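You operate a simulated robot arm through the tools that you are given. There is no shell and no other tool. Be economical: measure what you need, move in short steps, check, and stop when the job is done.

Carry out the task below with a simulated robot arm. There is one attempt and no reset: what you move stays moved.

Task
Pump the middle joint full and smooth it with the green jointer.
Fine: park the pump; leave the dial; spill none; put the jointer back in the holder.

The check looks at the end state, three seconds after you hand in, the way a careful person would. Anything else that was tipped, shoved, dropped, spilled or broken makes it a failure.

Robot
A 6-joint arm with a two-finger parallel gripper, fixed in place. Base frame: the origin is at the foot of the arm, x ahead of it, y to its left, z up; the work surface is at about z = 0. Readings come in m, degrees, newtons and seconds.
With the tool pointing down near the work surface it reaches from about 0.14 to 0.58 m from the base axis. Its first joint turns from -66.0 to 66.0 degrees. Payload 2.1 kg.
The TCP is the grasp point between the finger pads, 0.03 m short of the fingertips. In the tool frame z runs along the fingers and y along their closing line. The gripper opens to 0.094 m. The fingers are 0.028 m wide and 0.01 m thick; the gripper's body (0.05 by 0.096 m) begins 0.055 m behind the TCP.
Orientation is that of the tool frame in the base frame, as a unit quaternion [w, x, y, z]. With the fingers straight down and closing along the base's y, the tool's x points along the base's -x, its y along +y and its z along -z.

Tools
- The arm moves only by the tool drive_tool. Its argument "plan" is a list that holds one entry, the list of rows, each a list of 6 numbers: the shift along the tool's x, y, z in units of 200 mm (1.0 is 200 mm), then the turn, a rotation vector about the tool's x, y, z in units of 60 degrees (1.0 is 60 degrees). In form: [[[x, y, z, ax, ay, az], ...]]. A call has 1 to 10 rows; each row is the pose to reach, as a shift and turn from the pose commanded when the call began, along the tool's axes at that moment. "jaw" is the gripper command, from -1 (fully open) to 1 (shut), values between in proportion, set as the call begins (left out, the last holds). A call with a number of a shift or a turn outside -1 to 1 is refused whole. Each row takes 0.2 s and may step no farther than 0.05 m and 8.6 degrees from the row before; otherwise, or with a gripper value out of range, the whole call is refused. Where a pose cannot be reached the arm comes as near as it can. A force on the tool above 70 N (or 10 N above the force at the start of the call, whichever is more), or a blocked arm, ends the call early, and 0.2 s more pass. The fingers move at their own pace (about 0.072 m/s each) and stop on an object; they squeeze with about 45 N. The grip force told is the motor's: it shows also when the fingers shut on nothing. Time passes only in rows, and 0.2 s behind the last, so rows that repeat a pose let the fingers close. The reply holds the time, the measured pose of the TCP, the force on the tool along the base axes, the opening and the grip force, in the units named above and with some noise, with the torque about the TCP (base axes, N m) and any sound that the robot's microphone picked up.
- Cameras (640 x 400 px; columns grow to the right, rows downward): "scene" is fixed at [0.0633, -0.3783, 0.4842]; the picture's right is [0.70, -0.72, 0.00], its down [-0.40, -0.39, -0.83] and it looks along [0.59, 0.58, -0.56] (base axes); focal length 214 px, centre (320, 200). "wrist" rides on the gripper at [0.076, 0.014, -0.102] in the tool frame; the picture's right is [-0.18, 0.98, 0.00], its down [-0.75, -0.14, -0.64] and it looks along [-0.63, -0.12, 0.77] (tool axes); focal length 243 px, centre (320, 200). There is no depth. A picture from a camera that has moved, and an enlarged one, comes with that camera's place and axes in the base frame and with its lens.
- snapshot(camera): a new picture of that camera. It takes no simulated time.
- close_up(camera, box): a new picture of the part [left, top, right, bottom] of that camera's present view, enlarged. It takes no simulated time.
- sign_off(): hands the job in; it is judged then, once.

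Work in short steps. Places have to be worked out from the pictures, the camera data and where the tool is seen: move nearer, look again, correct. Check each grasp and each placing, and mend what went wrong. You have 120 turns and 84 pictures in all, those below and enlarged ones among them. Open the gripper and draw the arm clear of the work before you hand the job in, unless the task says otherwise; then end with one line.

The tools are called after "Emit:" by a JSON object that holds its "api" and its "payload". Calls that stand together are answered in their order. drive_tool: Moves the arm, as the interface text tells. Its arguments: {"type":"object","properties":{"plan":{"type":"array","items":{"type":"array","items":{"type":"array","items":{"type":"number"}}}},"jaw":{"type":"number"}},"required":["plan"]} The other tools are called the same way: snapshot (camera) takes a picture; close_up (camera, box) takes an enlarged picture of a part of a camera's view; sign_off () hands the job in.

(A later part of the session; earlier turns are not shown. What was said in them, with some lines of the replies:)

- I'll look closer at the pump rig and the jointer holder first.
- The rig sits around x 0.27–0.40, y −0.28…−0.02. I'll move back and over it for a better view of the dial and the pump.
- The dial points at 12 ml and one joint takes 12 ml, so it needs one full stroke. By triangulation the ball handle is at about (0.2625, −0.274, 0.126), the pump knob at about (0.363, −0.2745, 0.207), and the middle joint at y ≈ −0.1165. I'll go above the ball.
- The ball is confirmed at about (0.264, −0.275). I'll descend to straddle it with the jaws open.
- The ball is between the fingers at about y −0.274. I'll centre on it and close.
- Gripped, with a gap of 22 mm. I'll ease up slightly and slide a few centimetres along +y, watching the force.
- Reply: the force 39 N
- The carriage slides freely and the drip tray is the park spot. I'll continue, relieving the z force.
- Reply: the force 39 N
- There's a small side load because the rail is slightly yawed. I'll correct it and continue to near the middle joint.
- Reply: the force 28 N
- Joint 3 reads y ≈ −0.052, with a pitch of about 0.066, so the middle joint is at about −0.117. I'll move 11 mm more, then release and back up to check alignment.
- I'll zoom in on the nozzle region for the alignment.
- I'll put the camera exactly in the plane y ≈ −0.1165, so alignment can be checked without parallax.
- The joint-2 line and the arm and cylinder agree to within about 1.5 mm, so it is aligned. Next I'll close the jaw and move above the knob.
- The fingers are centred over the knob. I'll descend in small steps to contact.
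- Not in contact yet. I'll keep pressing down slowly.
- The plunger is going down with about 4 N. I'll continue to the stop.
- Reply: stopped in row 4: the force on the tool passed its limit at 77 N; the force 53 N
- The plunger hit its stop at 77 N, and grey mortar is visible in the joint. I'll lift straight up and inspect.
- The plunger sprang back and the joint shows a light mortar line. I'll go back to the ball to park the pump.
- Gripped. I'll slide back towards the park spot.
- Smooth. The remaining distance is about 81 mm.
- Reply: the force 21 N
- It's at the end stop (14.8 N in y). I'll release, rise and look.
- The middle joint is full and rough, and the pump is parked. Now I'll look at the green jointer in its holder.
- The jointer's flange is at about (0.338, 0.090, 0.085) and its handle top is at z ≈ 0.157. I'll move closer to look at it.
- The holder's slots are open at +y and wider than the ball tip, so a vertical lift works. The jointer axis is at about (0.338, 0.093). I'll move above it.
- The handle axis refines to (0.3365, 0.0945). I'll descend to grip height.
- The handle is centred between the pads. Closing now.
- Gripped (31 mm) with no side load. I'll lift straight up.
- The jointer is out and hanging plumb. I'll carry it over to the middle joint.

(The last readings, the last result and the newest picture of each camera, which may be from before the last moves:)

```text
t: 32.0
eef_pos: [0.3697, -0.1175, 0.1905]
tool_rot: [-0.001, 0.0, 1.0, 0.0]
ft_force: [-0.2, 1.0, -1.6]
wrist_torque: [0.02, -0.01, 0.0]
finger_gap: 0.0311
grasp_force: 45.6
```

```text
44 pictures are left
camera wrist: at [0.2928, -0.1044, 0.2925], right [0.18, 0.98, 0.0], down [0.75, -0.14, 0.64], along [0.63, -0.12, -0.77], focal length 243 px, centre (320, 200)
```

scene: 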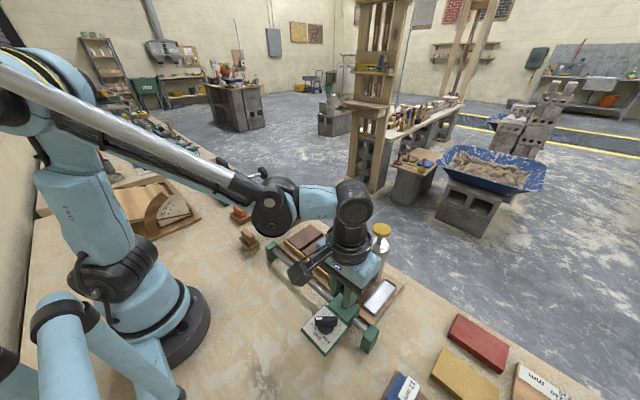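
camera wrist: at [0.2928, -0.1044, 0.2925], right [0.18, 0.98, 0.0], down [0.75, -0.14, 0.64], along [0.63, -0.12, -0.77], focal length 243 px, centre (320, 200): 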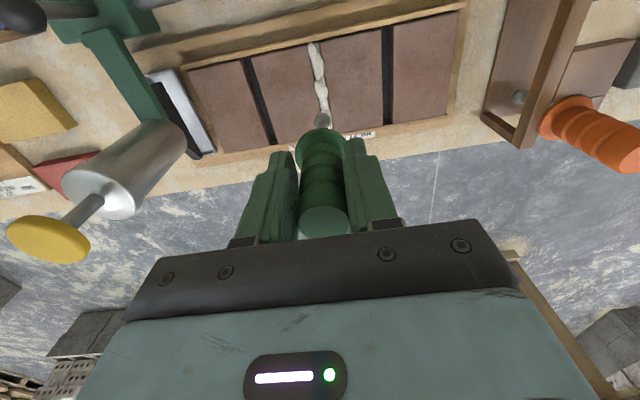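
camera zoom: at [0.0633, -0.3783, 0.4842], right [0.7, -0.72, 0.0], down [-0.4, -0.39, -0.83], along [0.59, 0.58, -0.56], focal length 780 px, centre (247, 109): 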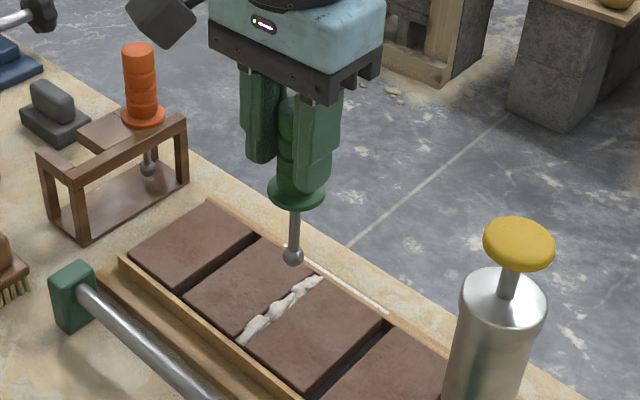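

The ball is aligned with the joint (y ≈ −0.117), and the brick top is at z ≈ 0.035, so contact should come near TCP z 0.142. I'll go to the near end of the joint and lower gently.

Emit:
{"api": "drive_tool", "payload": {"plan": [[[0.1, 0, 0.05, 0, 0, 0], [0.17, 0, 0.13, 0, 0, 0], [0.17, 0, 0.19, 0, 0, 0]]]}}

Emit:
{"api": "close_up", "payload": {"camera": "scene", "box": [300, 200, 370, 270]}}

Emit:
{"api": "close_up", "payload": {"camera": "wrist", "box": [260, 40, 380, 180]}}

```text
t: 32.8
eef_pos: [0.3371, -0.1153, 0.1525]
tool_rot: [-0.001, 0.001, 1.0, 0.001]
ft_force: [-0.1, -0.1, -1.1]
wrist_torque: [0.02, 0.0, 0.01]
finger_gap: 0.0312
grasp_force: 44.9
```

```text
5.71 times, centred on (335, 235) of scene
camera zoom: at [0.0633, -0.3783, 0.4842], right [0.7, -0.72, 0.0], down [-0.4, -0.39, -0.83], along [0.59, 0.58, -0.56], focal length 1226 px, centre (234, 0)
```

zoom: 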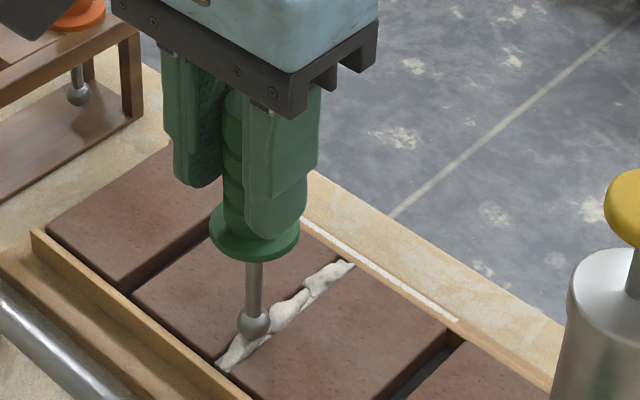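

```text
2.86 times, centred on (320, 110) of wrist
camera zoom: at [0.2602, -0.1019, 0.255], right [0.18, 0.98, 0.0], down [0.75, -0.14, 0.64], along [0.63, -0.12, -0.77], focal length 693 px, centre (320, 457)
```

zoom: 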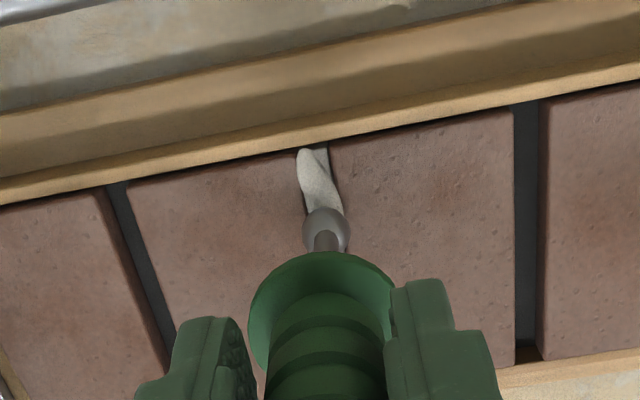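

The ball is just above the mortar. I'll shift to x ≈ 0.330, y −0.0015, then lower until light contact.

Emit:
{"api": "drive_tool", "payload": {"plan": [[[0.035, -0.009, 0.02, 0, 0, 0], [0.035, -0.009, 0.04, 0, 0, 0], [0.035, -0.009, 0.05, 0, 0, 0], [0.035, -0.009, 0.06, 0, 0, 0]]]}}

```text
t: 33.8
eef_pos: [0.3273, -0.1187, 0.142]
tool_rot: [0.0, -0.001, 1.0, 0.001]
ft_force: [2.7, 7.1, 38.0]
wrist_torque: [0.85, -0.6, 0.05]
finger_gap: 0.0293
grasp_force: 44.8
```

Contact at TCP z ≈ 0.142, with 38 N. I'll check the posture before dragging.

Emit:
{"api": "drive_tool", "payload": {"plan": [[[-0.005, 0.004, -0.006, 0, 0, 0], [-0.005, 0.004, -0.006, 0, 0, 0]]]}}

Emit:
{"api": "close_up", "payload": {"camera": "scene", "box": [300, 200, 370, 270]}}

Emit:
{"api": "close_up", "payload": {"camera": "wrist", "box": [260, 40, 380, 180]}}

```text
t: 34.4
eef_pos: [0.3297, -0.1196, 0.143]
tool_rot: [-0.001, 0.0, 1.0, -0.001]
ft_force: [-0.5, 0.4, 0.1]
wrist_torque: [0.08, 0.04, -0.01]
finger_gap: 0.0292
grasp_force: 45.2
```

```text
5.71 times, centred on (335, 235) of scene
camera zoom: at [0.0633, -0.3783, 0.4842], right [0.7, -0.72, 0.0], down [-0.4, -0.39, -0.83], along [0.59, 0.58, -0.56], focal length 1226 px, centre (234, 0)
```

zoom: 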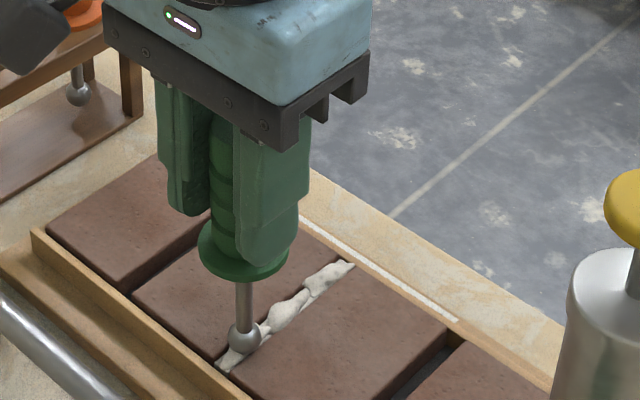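

```text
2.86 times, centred on (320, 110) of wrist
camera zoom: at [0.2537, -0.1041, 0.2455], right [0.18, 0.98, 0.0], down [0.76, -0.14, 0.64], along [0.63, -0.12, -0.77], focal length 693 px, centre (320, 457)
```

zoom: 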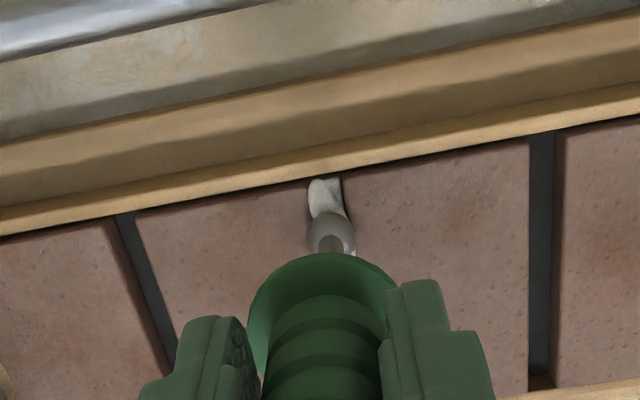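

The ball sits in the joint with the jointer plumb. I'll move to the very near end with light pressure, then drag along +x.

Emit:
{"api": "drive_tool", "payload": {"plan": [[[0.02, 0.008, 0, 0, 0, 0], [0.02, 0.008, 0.004, 0, 0, 0], [-0.03, 0.008, 0.004, 0, 0, 0], [-0.08, 0.008, 0.004, 0, 0, 0], [-0.13, 0.008, 0.004, 0, 0, 0]]]}}

Emit:
{"api": "close_up", "payload": {"camera": "scene", "box": [300, 200, 370, 270]}}

```text
t: 35.6
eef_pos: [0.3563, -0.1154, 0.1418]
tool_rot: [-0.002, 0.001, 1.0, 0.0]
ft_force: [-4.2, -5.8, 8.2]
wrist_torque: [-0.61, 0.4, -0.05]
finger_gap: 0.0289
grasp_force: 45.1
```

```text
5.71 times, centred on (335, 235) of scene
camera zoom: at [0.0633, -0.3783, 0.4842], right [0.7, -0.72, 0.0], down [-0.4, -0.39, -0.83], along [0.59, 0.58, -0.56], focal length 1226 px, centre (234, 0)
```

zoom: 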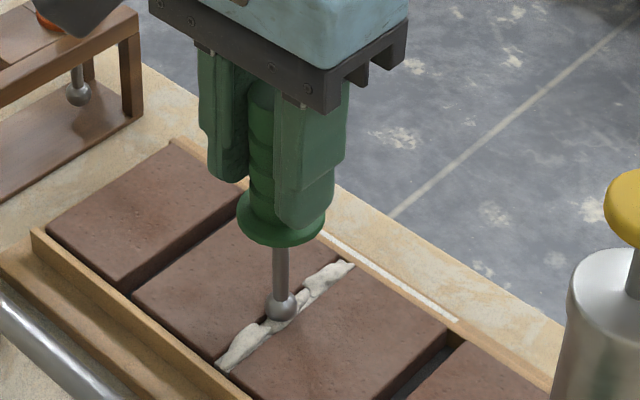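

The force is light (8 N). I'll continue the drag to the far end with a small y correction.

Emit:
{"api": "drive_tool", "payload": {"plan": [[[0, -0.006, 0.002, 0, 0, 0], [-0.06, -0.006, 0.002, 0, 0, 0], [-0.12, -0.006, 0.002, 0, 0, 0], [-0.18, -0.006, 0.002, 0, 0, 0], [-0.24, -0.006, 0.002, 0, 0, 0], [-0.27, -0.006, 0.002, 0, 0, 0]]]}}

Emit:
{"api": "close_up", "payload": {"camera": "scene", "box": [300, 200, 370, 270]}}

```text
t: 37.0
eef_pos: [0.4105, -0.1166, 0.1403]
tool_rot: [-0.001, -0.001, 1.0, -0.001]
ft_force: [-6.9, -2.6, 10.4]
wrist_torque: [-0.26, 0.76, 0.01]
finger_gap: 0.0279
grasp_force: 45.8
```

```text
5.71 times, centred on (335, 235) of scene
camera zoom: at [0.0633, -0.3783, 0.4843], right [0.7, -0.72, 0.0], down [-0.4, -0.39, -0.83], along [0.59, 0.58, -0.56], focal length 1226 px, centre (234, 0)
```

zoom: 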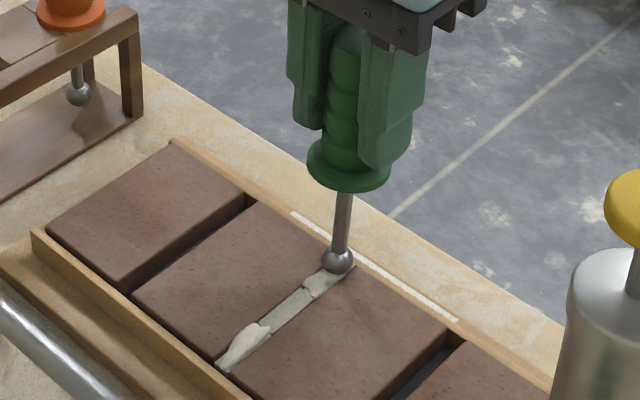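

The middle section is smooth, with lumps left at both ends. I'll go a little farther, then drag back with slightly more pressure.

Emit:
{"api": "drive_tool", "payload": {"plan": [[[-0.03, -0.002, 0.003, 0, 0, 0], [0.03, -0.002, 0.005, 0, 0, 0], [0.08, -0.002, 0.005, 0, 0, 0], [0.13, -0.002, 0.005, 0, 0, 0], [0.18, -0.002, 0.005, 0, 0, 0], [0.23, -0.002, 0.005, 0, 0, 0]]]}}

Emit:
{"api": "close_up", "payload": {"camera": "scene", "box": [300, 200, 370, 270]}}

```text
t: 38.4
eef_pos: [0.3649, -0.1162, 0.1417]
tool_rot: [0.001, 0.0, 1.0, 0.0]
ft_force: [8.4, 2.2, 14.2]
wrist_torque: [0.25, -0.89, 0.01]
finger_gap: 0.0275
grasp_force: 44.7
```

```text
5.71 times, centred on (335, 235) of scene
camera zoom: at [0.0633, -0.3783, 0.4843], right [0.7, -0.72, 0.0], down [-0.4, -0.39, -0.83], along [0.59, 0.58, -0.56], focal length 1226 px, centre (234, 0)
```

zoom: 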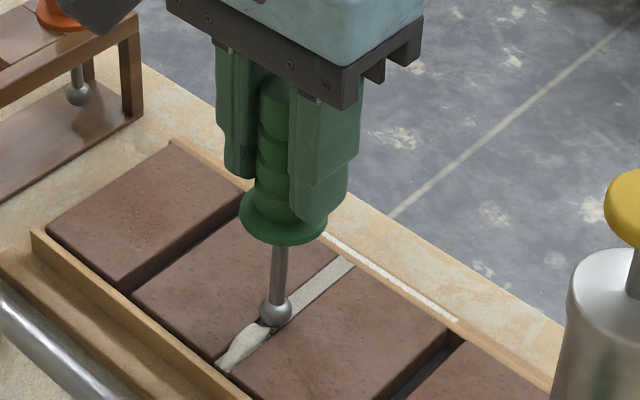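

The far half is smooth. Continuing to the near end.

Emit:
{"api": "drive_tool", "payload": {"plan": [[[0.05, 0, 0.001, 0, 0, 0], [0.1, 0, 0.001, 0, 0, 0], [0.15, 0, 0.001, 0, 0, 0], [0.19, 0, 0.001, 0, 0, 0]]]}}

Emit:
{"api": "close_up", "payload": {"camera": "scene", "box": [300, 200, 370, 270]}}

Emit:
{"api": "close_up", "payload": {"camera": "wrist", "box": [260, 40, 380, 180]}}

```text
t: 39.4
eef_pos: [0.3263, -0.1167, 0.1405]
tool_rot: [0.0, -0.001, 1.0, -0.001]
ft_force: [9.1, 3.4, 18.5]
wrist_torque: [0.38, -0.97, -0.03]
finger_gap: 0.028
grasp_force: 44.8
```

```text
5.71 times, centred on (335, 235) of scene
camera zoom: at [0.0633, -0.3783, 0.4843], right [0.7, -0.72, 0.0], down [-0.4, -0.39, -0.83], along [0.59, 0.58, -0.56], focal length 1226 px, centre (234, 0)
```

zoom: 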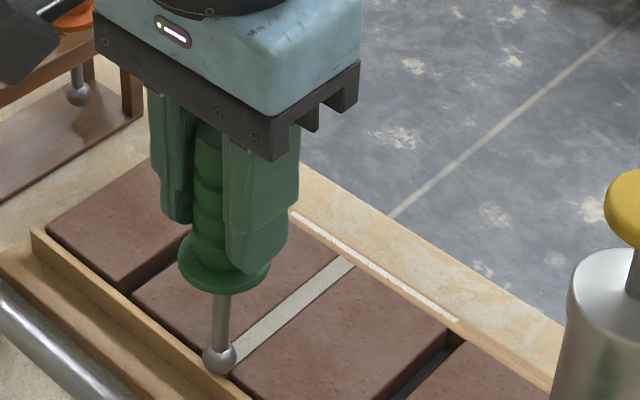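

```text
2.86 times, centred on (320, 110) of wrist
camera zoom: at [0.25, -0.1028, 0.2425], right [0.18, 0.98, 0.0], down [0.75, -0.14, 0.64], along [0.63, -0.12, -0.77], focal length 693 px, centre (320, 457)
```

zoom: 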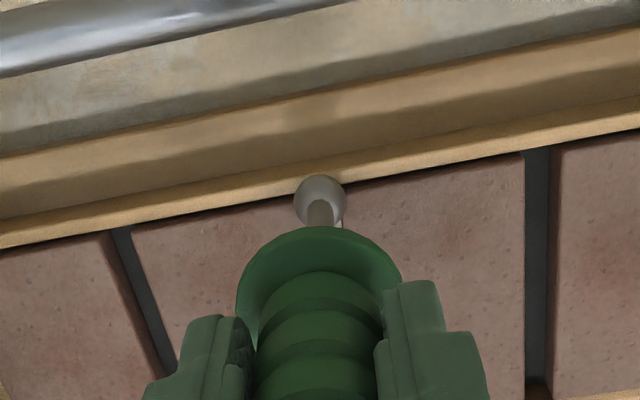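

The whole joint looks smooth. I'll lift straight up and inspect the joint and the jointer's tilt.

Emit:
{"api": "drive_tool", "payload": {"plan": [[[-0.02, 0, -0.05, 0, 0, 0], [-0.02, 0, -0.2, 0, 0, 0], [-0.02, 0, -0.4, 0, 0, 0], [-0.02, 0, -0.55, 0, 0, 0]]]}}

Emit:
{"api": "close_up", "payload": {"camera": "scene", "box": [270, 130, 390, 290]}}

Emit:
{"api": "close_up", "payload": {"camera": "wrist", "box": [240, 60, 400, 220]}}

```text
t: 40.4
eef_pos: [0.3268, -0.1169, 0.249]
tool_rot: [-0.001, 0.0, 1.0, -0.001]
ft_force: [0.3, 0.0, -1.0]
wrist_torque: [-0.02, 0.04, -0.02]
finger_gap: 0.0278
grasp_force: 45.2
```

```text
2.50 times, centred on (330, 210) of scene
camera zoom: at [0.0633, -0.3783, 0.4842], right [0.7, -0.72, 0.0], down [-0.4, -0.39, -0.83], along [0.59, 0.58, -0.56], focal length 536 px, centre (295, 175)
```

zoom: 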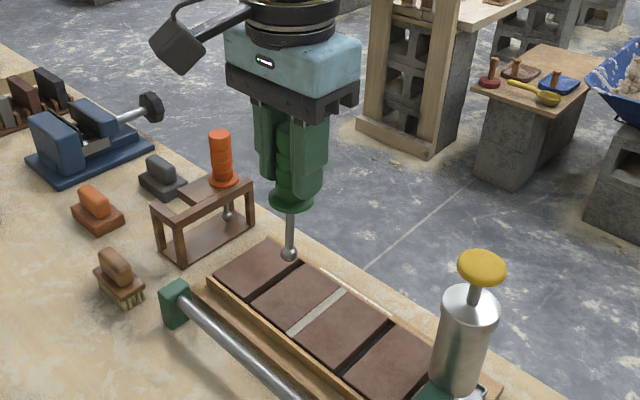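

```text
2.50 times, centred on (320, 140) of wrist
camera zoom: at [0.2508, -0.1033, 0.3519], right [0.18, 0.98, 0.0], down [0.75, -0.14, 0.64], along [0.63, -0.12, -0.77], focal length 606 px, centre (320, 350)
```

zoom: 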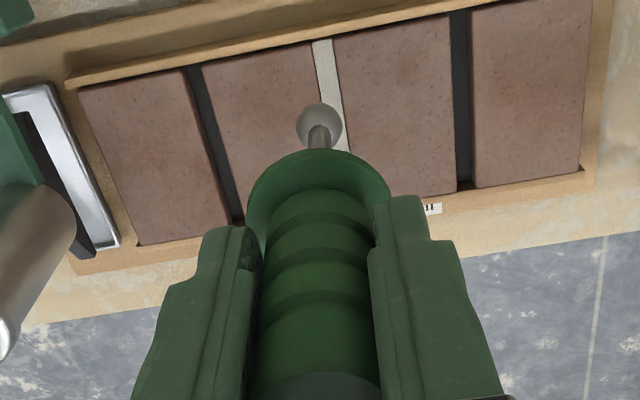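

The joint is smooth. The jointer tilted about 5° in the grip, with the ball towards −x, so I'll counter-rotate the tool by −5° about y and carry it back above the holder.

Emit:
{"api": "drive_tool", "payload": {"plan": [[[0, 0.2, 0, 0, -0.083, 0], [0, 0.4, 0, 0, -0.083, 0], [0, 0.6, 0, 0, -0.083, 0], [-0.02, 0.8, 0, 0, -0.083, 0], [-0.04, 1.0, 0, 0, -0.083, 0]]]}}

Emit:
{"api": "close_up", "payload": {"camera": "scene", "box": [220, 100, 340, 245]}}

Emit:
{"api": "snapshot", "payload": {"camera": "wrist"}}

```text
t: 41.6
eef_pos: [0.3423, 0.0841, 0.2515]
tool_rot: [0.043, 0.0, 0.999, -0.001]
ft_force: [0.7, -0.4, -1.4]
wrist_torque: [0.01, 0.03, -0.02]
finger_gap: 0.0278
grasp_force: 45.2
```

```text
2.76 times, centred on (280, 172) of scene
camera zoom: at [0.0633, -0.3783, 0.4842], right [0.7, -0.72, 0.0], down [-0.4, -0.39, -0.83], along [0.59, 0.58, -0.56], focal length 592 px, centre (430, 276)
```

zoom: 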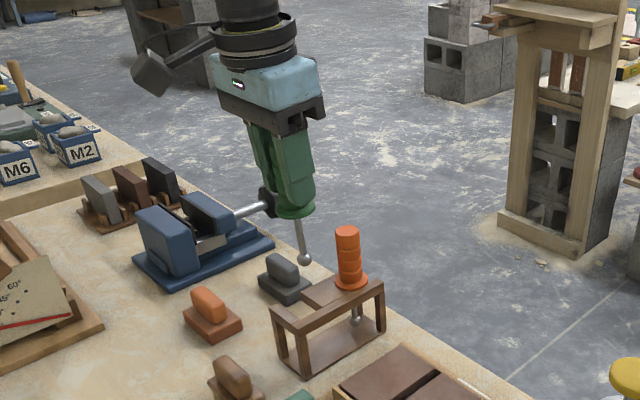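

```text
31 pictures are left
camera wrist: at [0.2569, 0.0981, 0.3463], right [0.18, 0.98, 0.02], down [0.7, -0.14, 0.7], along [0.69, -0.12, -0.71], focal length 243 px, centre (320, 200)
```

wrist: 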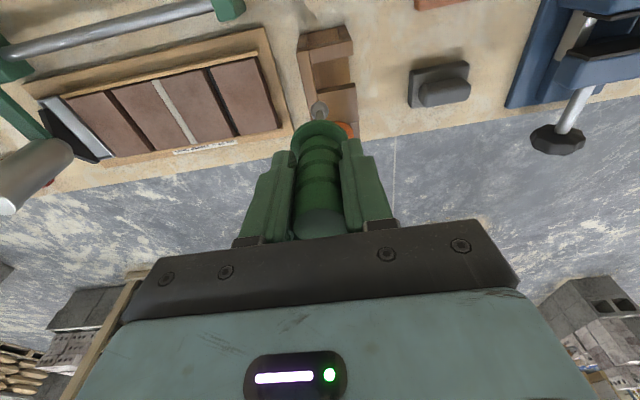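

The jointer is plumb again, with the ball at (0.343, 0.084, 0.150) directly below the TCP. I'll shift to the slot axis (0.336, 0.0955), lower to just above the holder and check.

Emit:
{"api": "drive_tool", "payload": {"plan": [[[0.0325, 0.0575, -0.003, 0, 0, 0], [0.043, 0.0575, 0.12, 0, 0, 0], [0.052, 0.0575, 0.221, 0, 0, 0], [0.052, 0.0575, 0.221, 0, 0, 0]]]}}

Emit:
{"api": "close_up", "payload": {"camera": "scene", "box": [250, 160, 320, 240]}}

Emit:
{"api": "close_up", "payload": {"camera": "wrist", "box": [260, 20, 400, 160]}}

```text
t: 42.6
eef_pos: [0.3324, 0.0943, 0.2071]
tool_rot: [0.043, 0.001, 0.999, 0.0]
ft_force: [0.6, -0.4, -1.5]
wrist_torque: [0.01, -0.04, 0.01]
finger_gap: 0.0277
grasp_force: 45.3
```

```text
5.00 times, centred on (285, 200) of scene
camera zoom: at [0.0633, -0.3783, 0.4842], right [0.7, -0.72, 0.0], down [-0.4, -0.39, -0.83], along [0.59, 0.58, -0.56], focal length 1072 px, centre (495, 200)
```

zoom: 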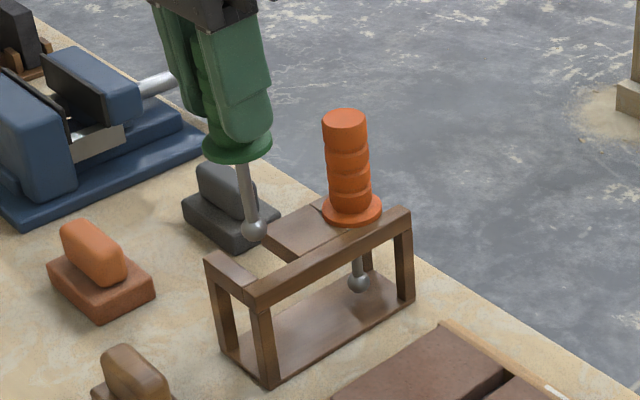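

```text
2.86 times, centred on (330, 90) of wrist
camera zoom: at [0.2486, 0.1082, 0.3031], right [0.18, 0.98, 0.02], down [0.7, -0.14, 0.7], along [0.69, -0.12, -0.71], focal length 693 px, centre (291, 514)
```

zoom: 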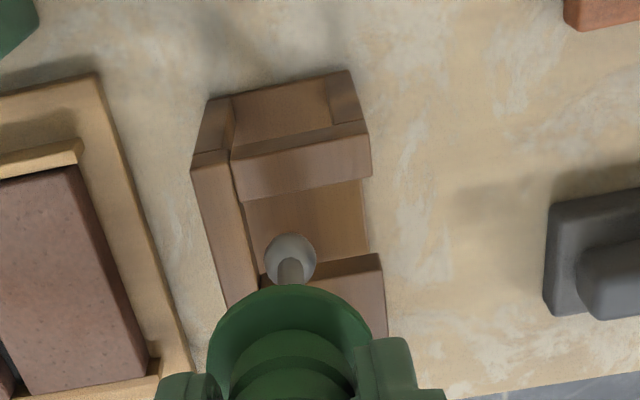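

The ball is at (0.336, 0.094) and the slot spans x ≈ 0.327–0.353, so I'll nudge +2 mm in x and lower through it.

Emit:
{"api": "drive_tool", "payload": {"plan": [[[-0.01, 0.005, 0.001, 0, 0, 0], [0.0, 0.005, 0.11, 0, 0, 0], [0.009, 0.005, 0.22, 0, 0, 0], [0.018, 0.005, 0.325, 0, 0, 0]]]}}

Emit:
{"api": "close_up", "payload": {"camera": "scene", "box": [250, 160, 320, 240]}}

Emit:
{"api": "close_up", "payload": {"camera": "wrist", "box": [260, 20, 400, 160]}}

```text
t: 43.6
eef_pos: [0.3343, 0.0958, 0.1413]
tool_rot: [0.043, 0.0, 0.999, 0.0]
ft_force: [-0.6, 0.1, -0.7]
wrist_torque: [-0.01, -0.03, 0.01]
finger_gap: 0.028
grasp_force: 45.0
```

```text
5.00 times, centred on (285, 200) of scene
camera zoom: at [0.0633, -0.3783, 0.4842], right [0.7, -0.72, 0.0], down [-0.4, -0.39, -0.83], along [0.59, 0.58, -0.56], focal length 1072 px, centre (495, 200)
```

zoom: 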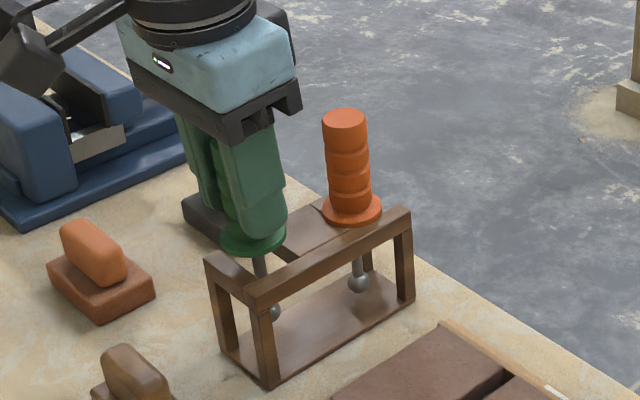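

```text
2.86 times, centred on (330, 90) of wrist
camera zoom: at [0.25, 0.1089, 0.2367], right [0.18, 0.98, 0.02], down [0.7, -0.14, 0.7], along [0.69, -0.12, -0.71], focal length 693 px, centre (291, 514)
```

zoom: 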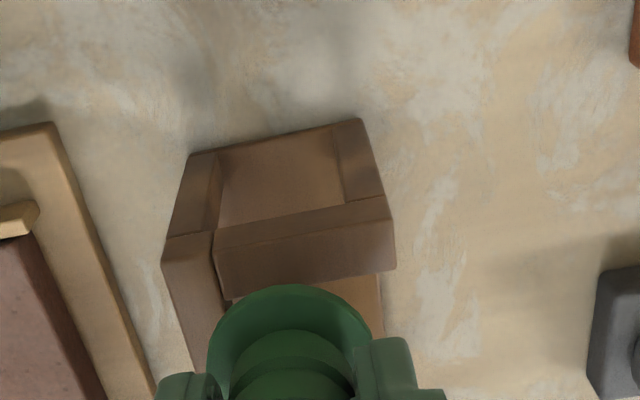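

The shaft is inside the slot with no contact force. I'll lower slowly until the flange seats.

Emit:
{"api": "drive_tool", "payload": {"plan": [[[0.001, 0, 0.015, 0, 0, 0], [0.003, 0, 0.03, 0, 0, 0], [0.004, 0, 0.042, 0, 0, 0], [0.005, 0, 0.052, 0, 0, 0]]]}}

Emit:
{"api": "close_up", "payload": {"camera": "scene", "box": [260, 180, 310, 240]}}

```text
t: 44.6
eef_pos: [0.3356, 0.0959, 0.1304]
tool_rot: [0.042, 0.0, 0.999, 0.0]
ft_force: [0.2, -0.2, -1.0]
wrist_torque: [0.0, 0.0, 0.01]
finger_gap: 0.0277
grasp_force: 44.9
```

```text
6.67 times, centred on (285, 210) of scene
camera zoom: at [0.0633, -0.3783, 0.4842], right [0.7, -0.72, 0.0], down [-0.4, -0.39, -0.83], along [0.59, 0.58, -0.56], focal length 1430 px, centre (553, 133)
```

zoom: 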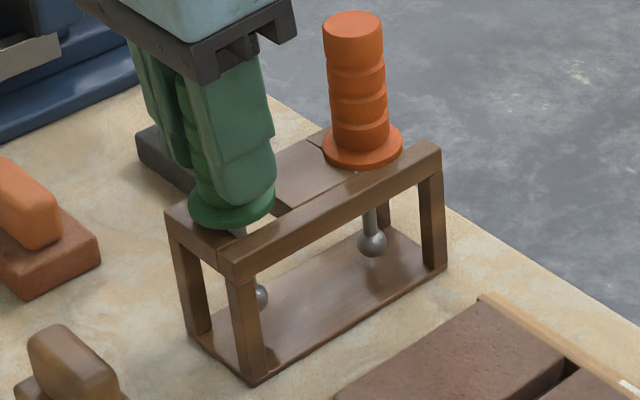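

The flange is 2–3 mm above its seat and the handle is about 2° overcorrected and slightly low in x. I'll rotate back 2° and shift +4 mm in x, then finish lowering.

Emit:
{"api": "drive_tool", "payload": {"plan": [[[-0.02, -0.005, 0.002, 0, 0.033, 0], [-0.02, -0.005, 0.002, 0, 0.033, 0]]]}}

Emit:
{"api": "drive_tool", "payload": {"plan": [[[0, 0, 0.006, 0, 0, 0], [0.001, 0, 0.012, 0, 0, 0], [0.001, 0, 0.018, 0, 0, 0]]]}}

Emit:
{"api": "close_up", "payload": {"camera": "scene", "box": [260, 180, 310, 240]}}

```text
t: 45.2
eef_pos: [0.3383, 0.0958, 0.1296]
tool_rot: [0.025, 0.0, 1.0, 0.0]
ft_force: [-0.1, -1.8, -0.6]
wrist_torque: [-0.01, 0.02, 0.0]
finger_gap: 0.0276
grasp_force: 45.4
```

```text
t: 46.0
eef_pos: [0.3369, 0.0932, 0.1259]
tool_rot: [0.025, -0.001, 1.0, 0.0]
ft_force: [-0.3, -0.3, -1.0]
wrist_torque: [-0.02, 0.03, -0.01]
finger_gap: 0.0276
grasp_force: 45.1
```

```text
6.67 times, centred on (285, 210) of scene
camera zoom: at [0.0633, -0.3783, 0.4842], right [0.7, -0.72, 0.0], down [-0.4, -0.39, -0.83], along [0.59, 0.58, -0.56], focal length 1430 px, centre (553, 133)
```

zoom: 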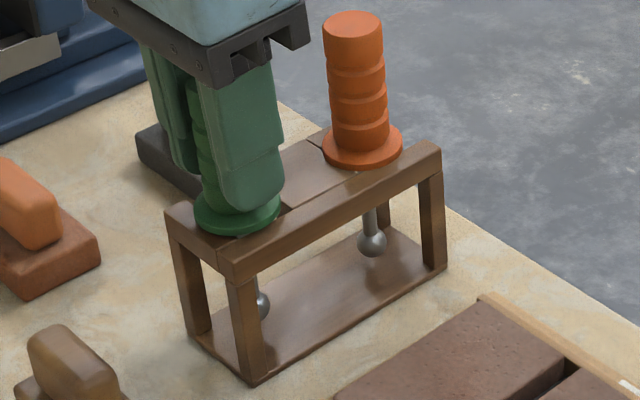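

Nearly seated. I'll keep lowering in sub-millimetre steps until contact.

Emit:
{"api": "drive_tool", "payload": {"plan": [[[0, 0, 0.005, 0, 0, 0], [0, 0, 0.01, 0, 0, 0], [0.001, 0, 0.014, 0, 0, 0]]]}}

```text
t: 46.8
eef_pos: [0.3371, 0.0948, 0.123]
tool_rot: [0.026, 0.0, 1.0, -0.001]
ft_force: [0.1, -1.0, 6.0]
wrist_torque: [-0.05, 0.12, 0.06]
finger_gap: 0.0275
grasp_force: 45.4
```

Light contact (6 N), so it's seated. Another half-millimetre, then open gently.

Emit:
{"api": "drive_tool", "payload": {"plan": [[[0, 0, 0.002, 0, 0, 0], [0, 0, 0.002, 0, 0, 0]]]}}

Emit:
{"api": "drive_tool", "payload": {"plan": [[[0, 0, 0, 0, 0, 0], [0, 0, 0, 0, 0, 0], [0, 0, 0, 0, 0, 0]]], "jaw": 0.0}}

Emit:
{"api": "close_up", "payload": {"camera": "scene", "box": [260, 180, 310, 240]}}

Emit:
{"api": "snapshot", "payload": {"camera": "wrist"}}

```text
t: 47.4
eef_pos: [0.3378, 0.0967, 0.1237]
tool_rot: [0.025, 0.0, 1.0, 0.001]
ft_force: [-0.2, 5.4, 34.1]
wrist_torque: [-0.12, 0.33, 0.03]
finger_gap: 0.0276
grasp_force: 44.7
```

```text
t: 48.2
eef_pos: [0.3359, 0.0946, 0.1215]
tool_rot: [0.026, 0.001, 1.0, 0.0]
ft_force: [-0.3, 0.3, -0.3]
wrist_torque: [0.01, -0.01, -0.02]
finger_gap: 0.0471
grasp_force: 0.1
```

```text
6.67 times, centred on (285, 210) of scene
camera zoom: at [0.0633, -0.3783, 0.4842], right [0.7, -0.72, 0.0], down [-0.4, -0.39, -0.83], along [0.59, 0.58, -0.56], focal length 1430 px, centre (553, 133)
```

zoom: 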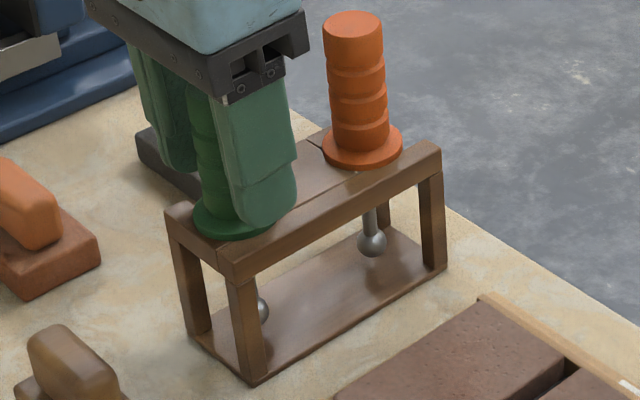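

```text
23 pictures are left
camera wrist: at [0.2552, 0.1086, 0.2207], right [0.18, 0.98, 0.01], down [0.72, -0.14, 0.68], along [0.67, -0.12, -0.73], focal length 243 px, centre (320, 200)
```

wrist: 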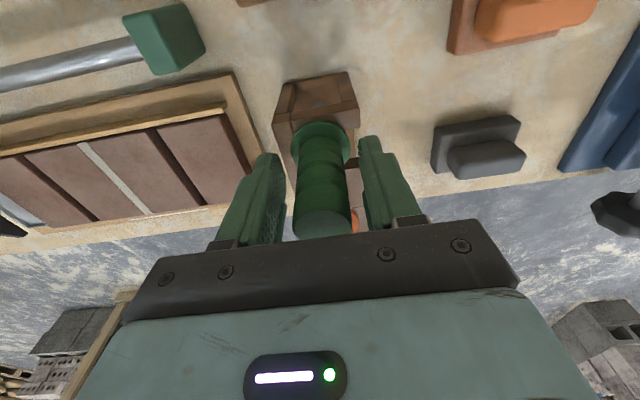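

The jointer stands upright on its own. I'll open the jaw further and rise straight up, clear of it.

Emit:
{"api": "drive_tool", "payload": {"plan": [[[0, 0, 0, 0, 0, 0], [0, 0, -0.1, 0, 0, 0], [0, 0, -0.25, 0, 0, 0], [0, 0, -0.45, 0, 0, 0], [0.2, 0, -0.55, 0, 0, 0], [0.4, 0, -0.65, 0, 0, 0], [0.6, 0, -0.75, 0, 0, 0]]], "jaw": -1}}

Emit:
{"api": "close_up", "payload": {"camera": "scene", "box": [230, 160, 440, 370]}}

Emit:
{"api": "close_up", "payload": {"camera": "scene", "box": [260, 170, 320, 240]}}

Emit:
{"api": "close_up", "payload": {"camera": "scene", "box": [300, 220, 410, 330]}}

```text
t: 49.8
eef_pos: [0.2074, 0.096, 0.2684]
tool_rot: [0.025, 0.0, 1.0, 0.0]
ft_force: [-1.0, -0.1, -0.5]
wrist_torque: [0.01, 0.0, -0.04]
finger_gap: 0.0939
grasp_force: 0.1
```

```text
1.90 times, centred on (335, 265) of scene
camera zoom: at [0.0633, -0.3783, 0.4842], right [0.7, -0.72, 0.0], down [-0.4, -0.39, -0.83], along [0.59, 0.58, -0.56], focal length 408 px, centre (291, 76)
```

zoom: 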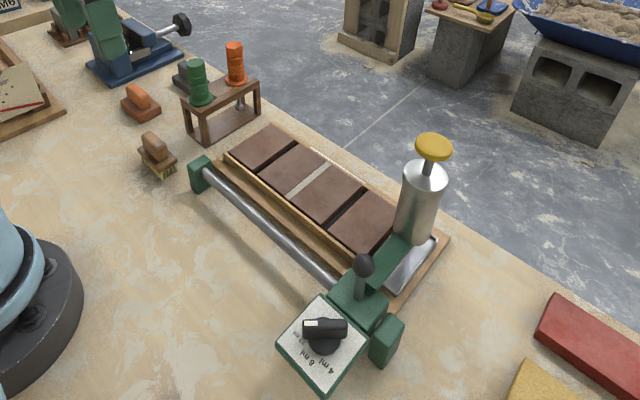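

```text
5.71 times, centred on (290, 205) of scene
camera zoom: at [0.0633, -0.3783, 0.4842], right [0.7, -0.72, 0.0], down [-0.4, -0.39, -0.83], along [0.59, 0.58, -0.56], focal length 1226 px, centre (491, 171)
```

zoom: 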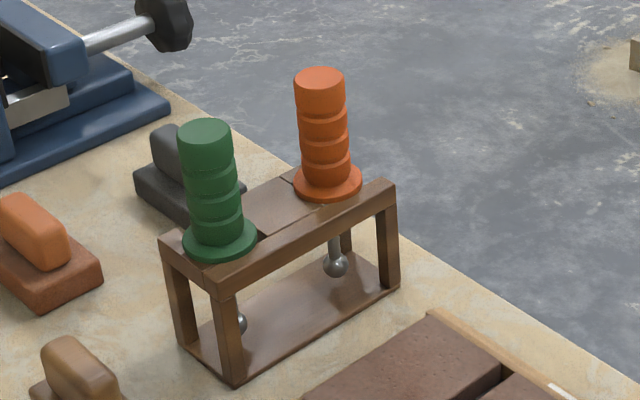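

```text
3.64 times, centred on (355, 275) of scene
camera zoom: at [0.0633, -0.3783, 0.4842], right [0.7, -0.72, 0.0], down [-0.4, -0.39, -0.83], along [0.59, 0.58, -0.56], focal length 780 px, centre (193, -73)
```

zoom: 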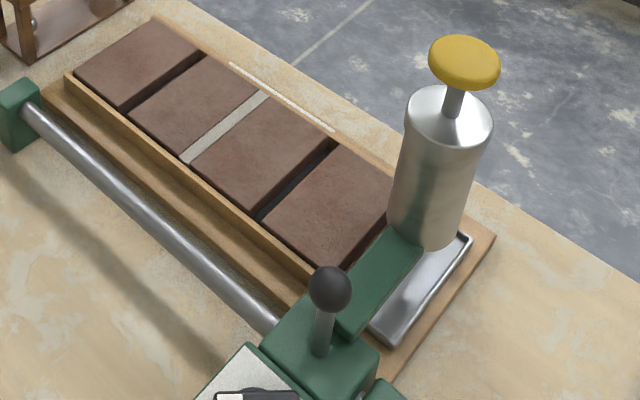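

Everything checks out: the middle joint is full and smooth, the pump is parked over its tray with the dial unchanged, and the jointer is upright in its holder. The gripper is open and clear, so I'm handing in.

Emit:
{"api": "sign_off", "payload": {}}

```text
The job is handed in.
```

The middle joint was filled with one 12 ml stroke and smoothed with the green jointer; the pump is parked, the dial is untouched, nothing visibly spilled, and the jointer is back in its holder.
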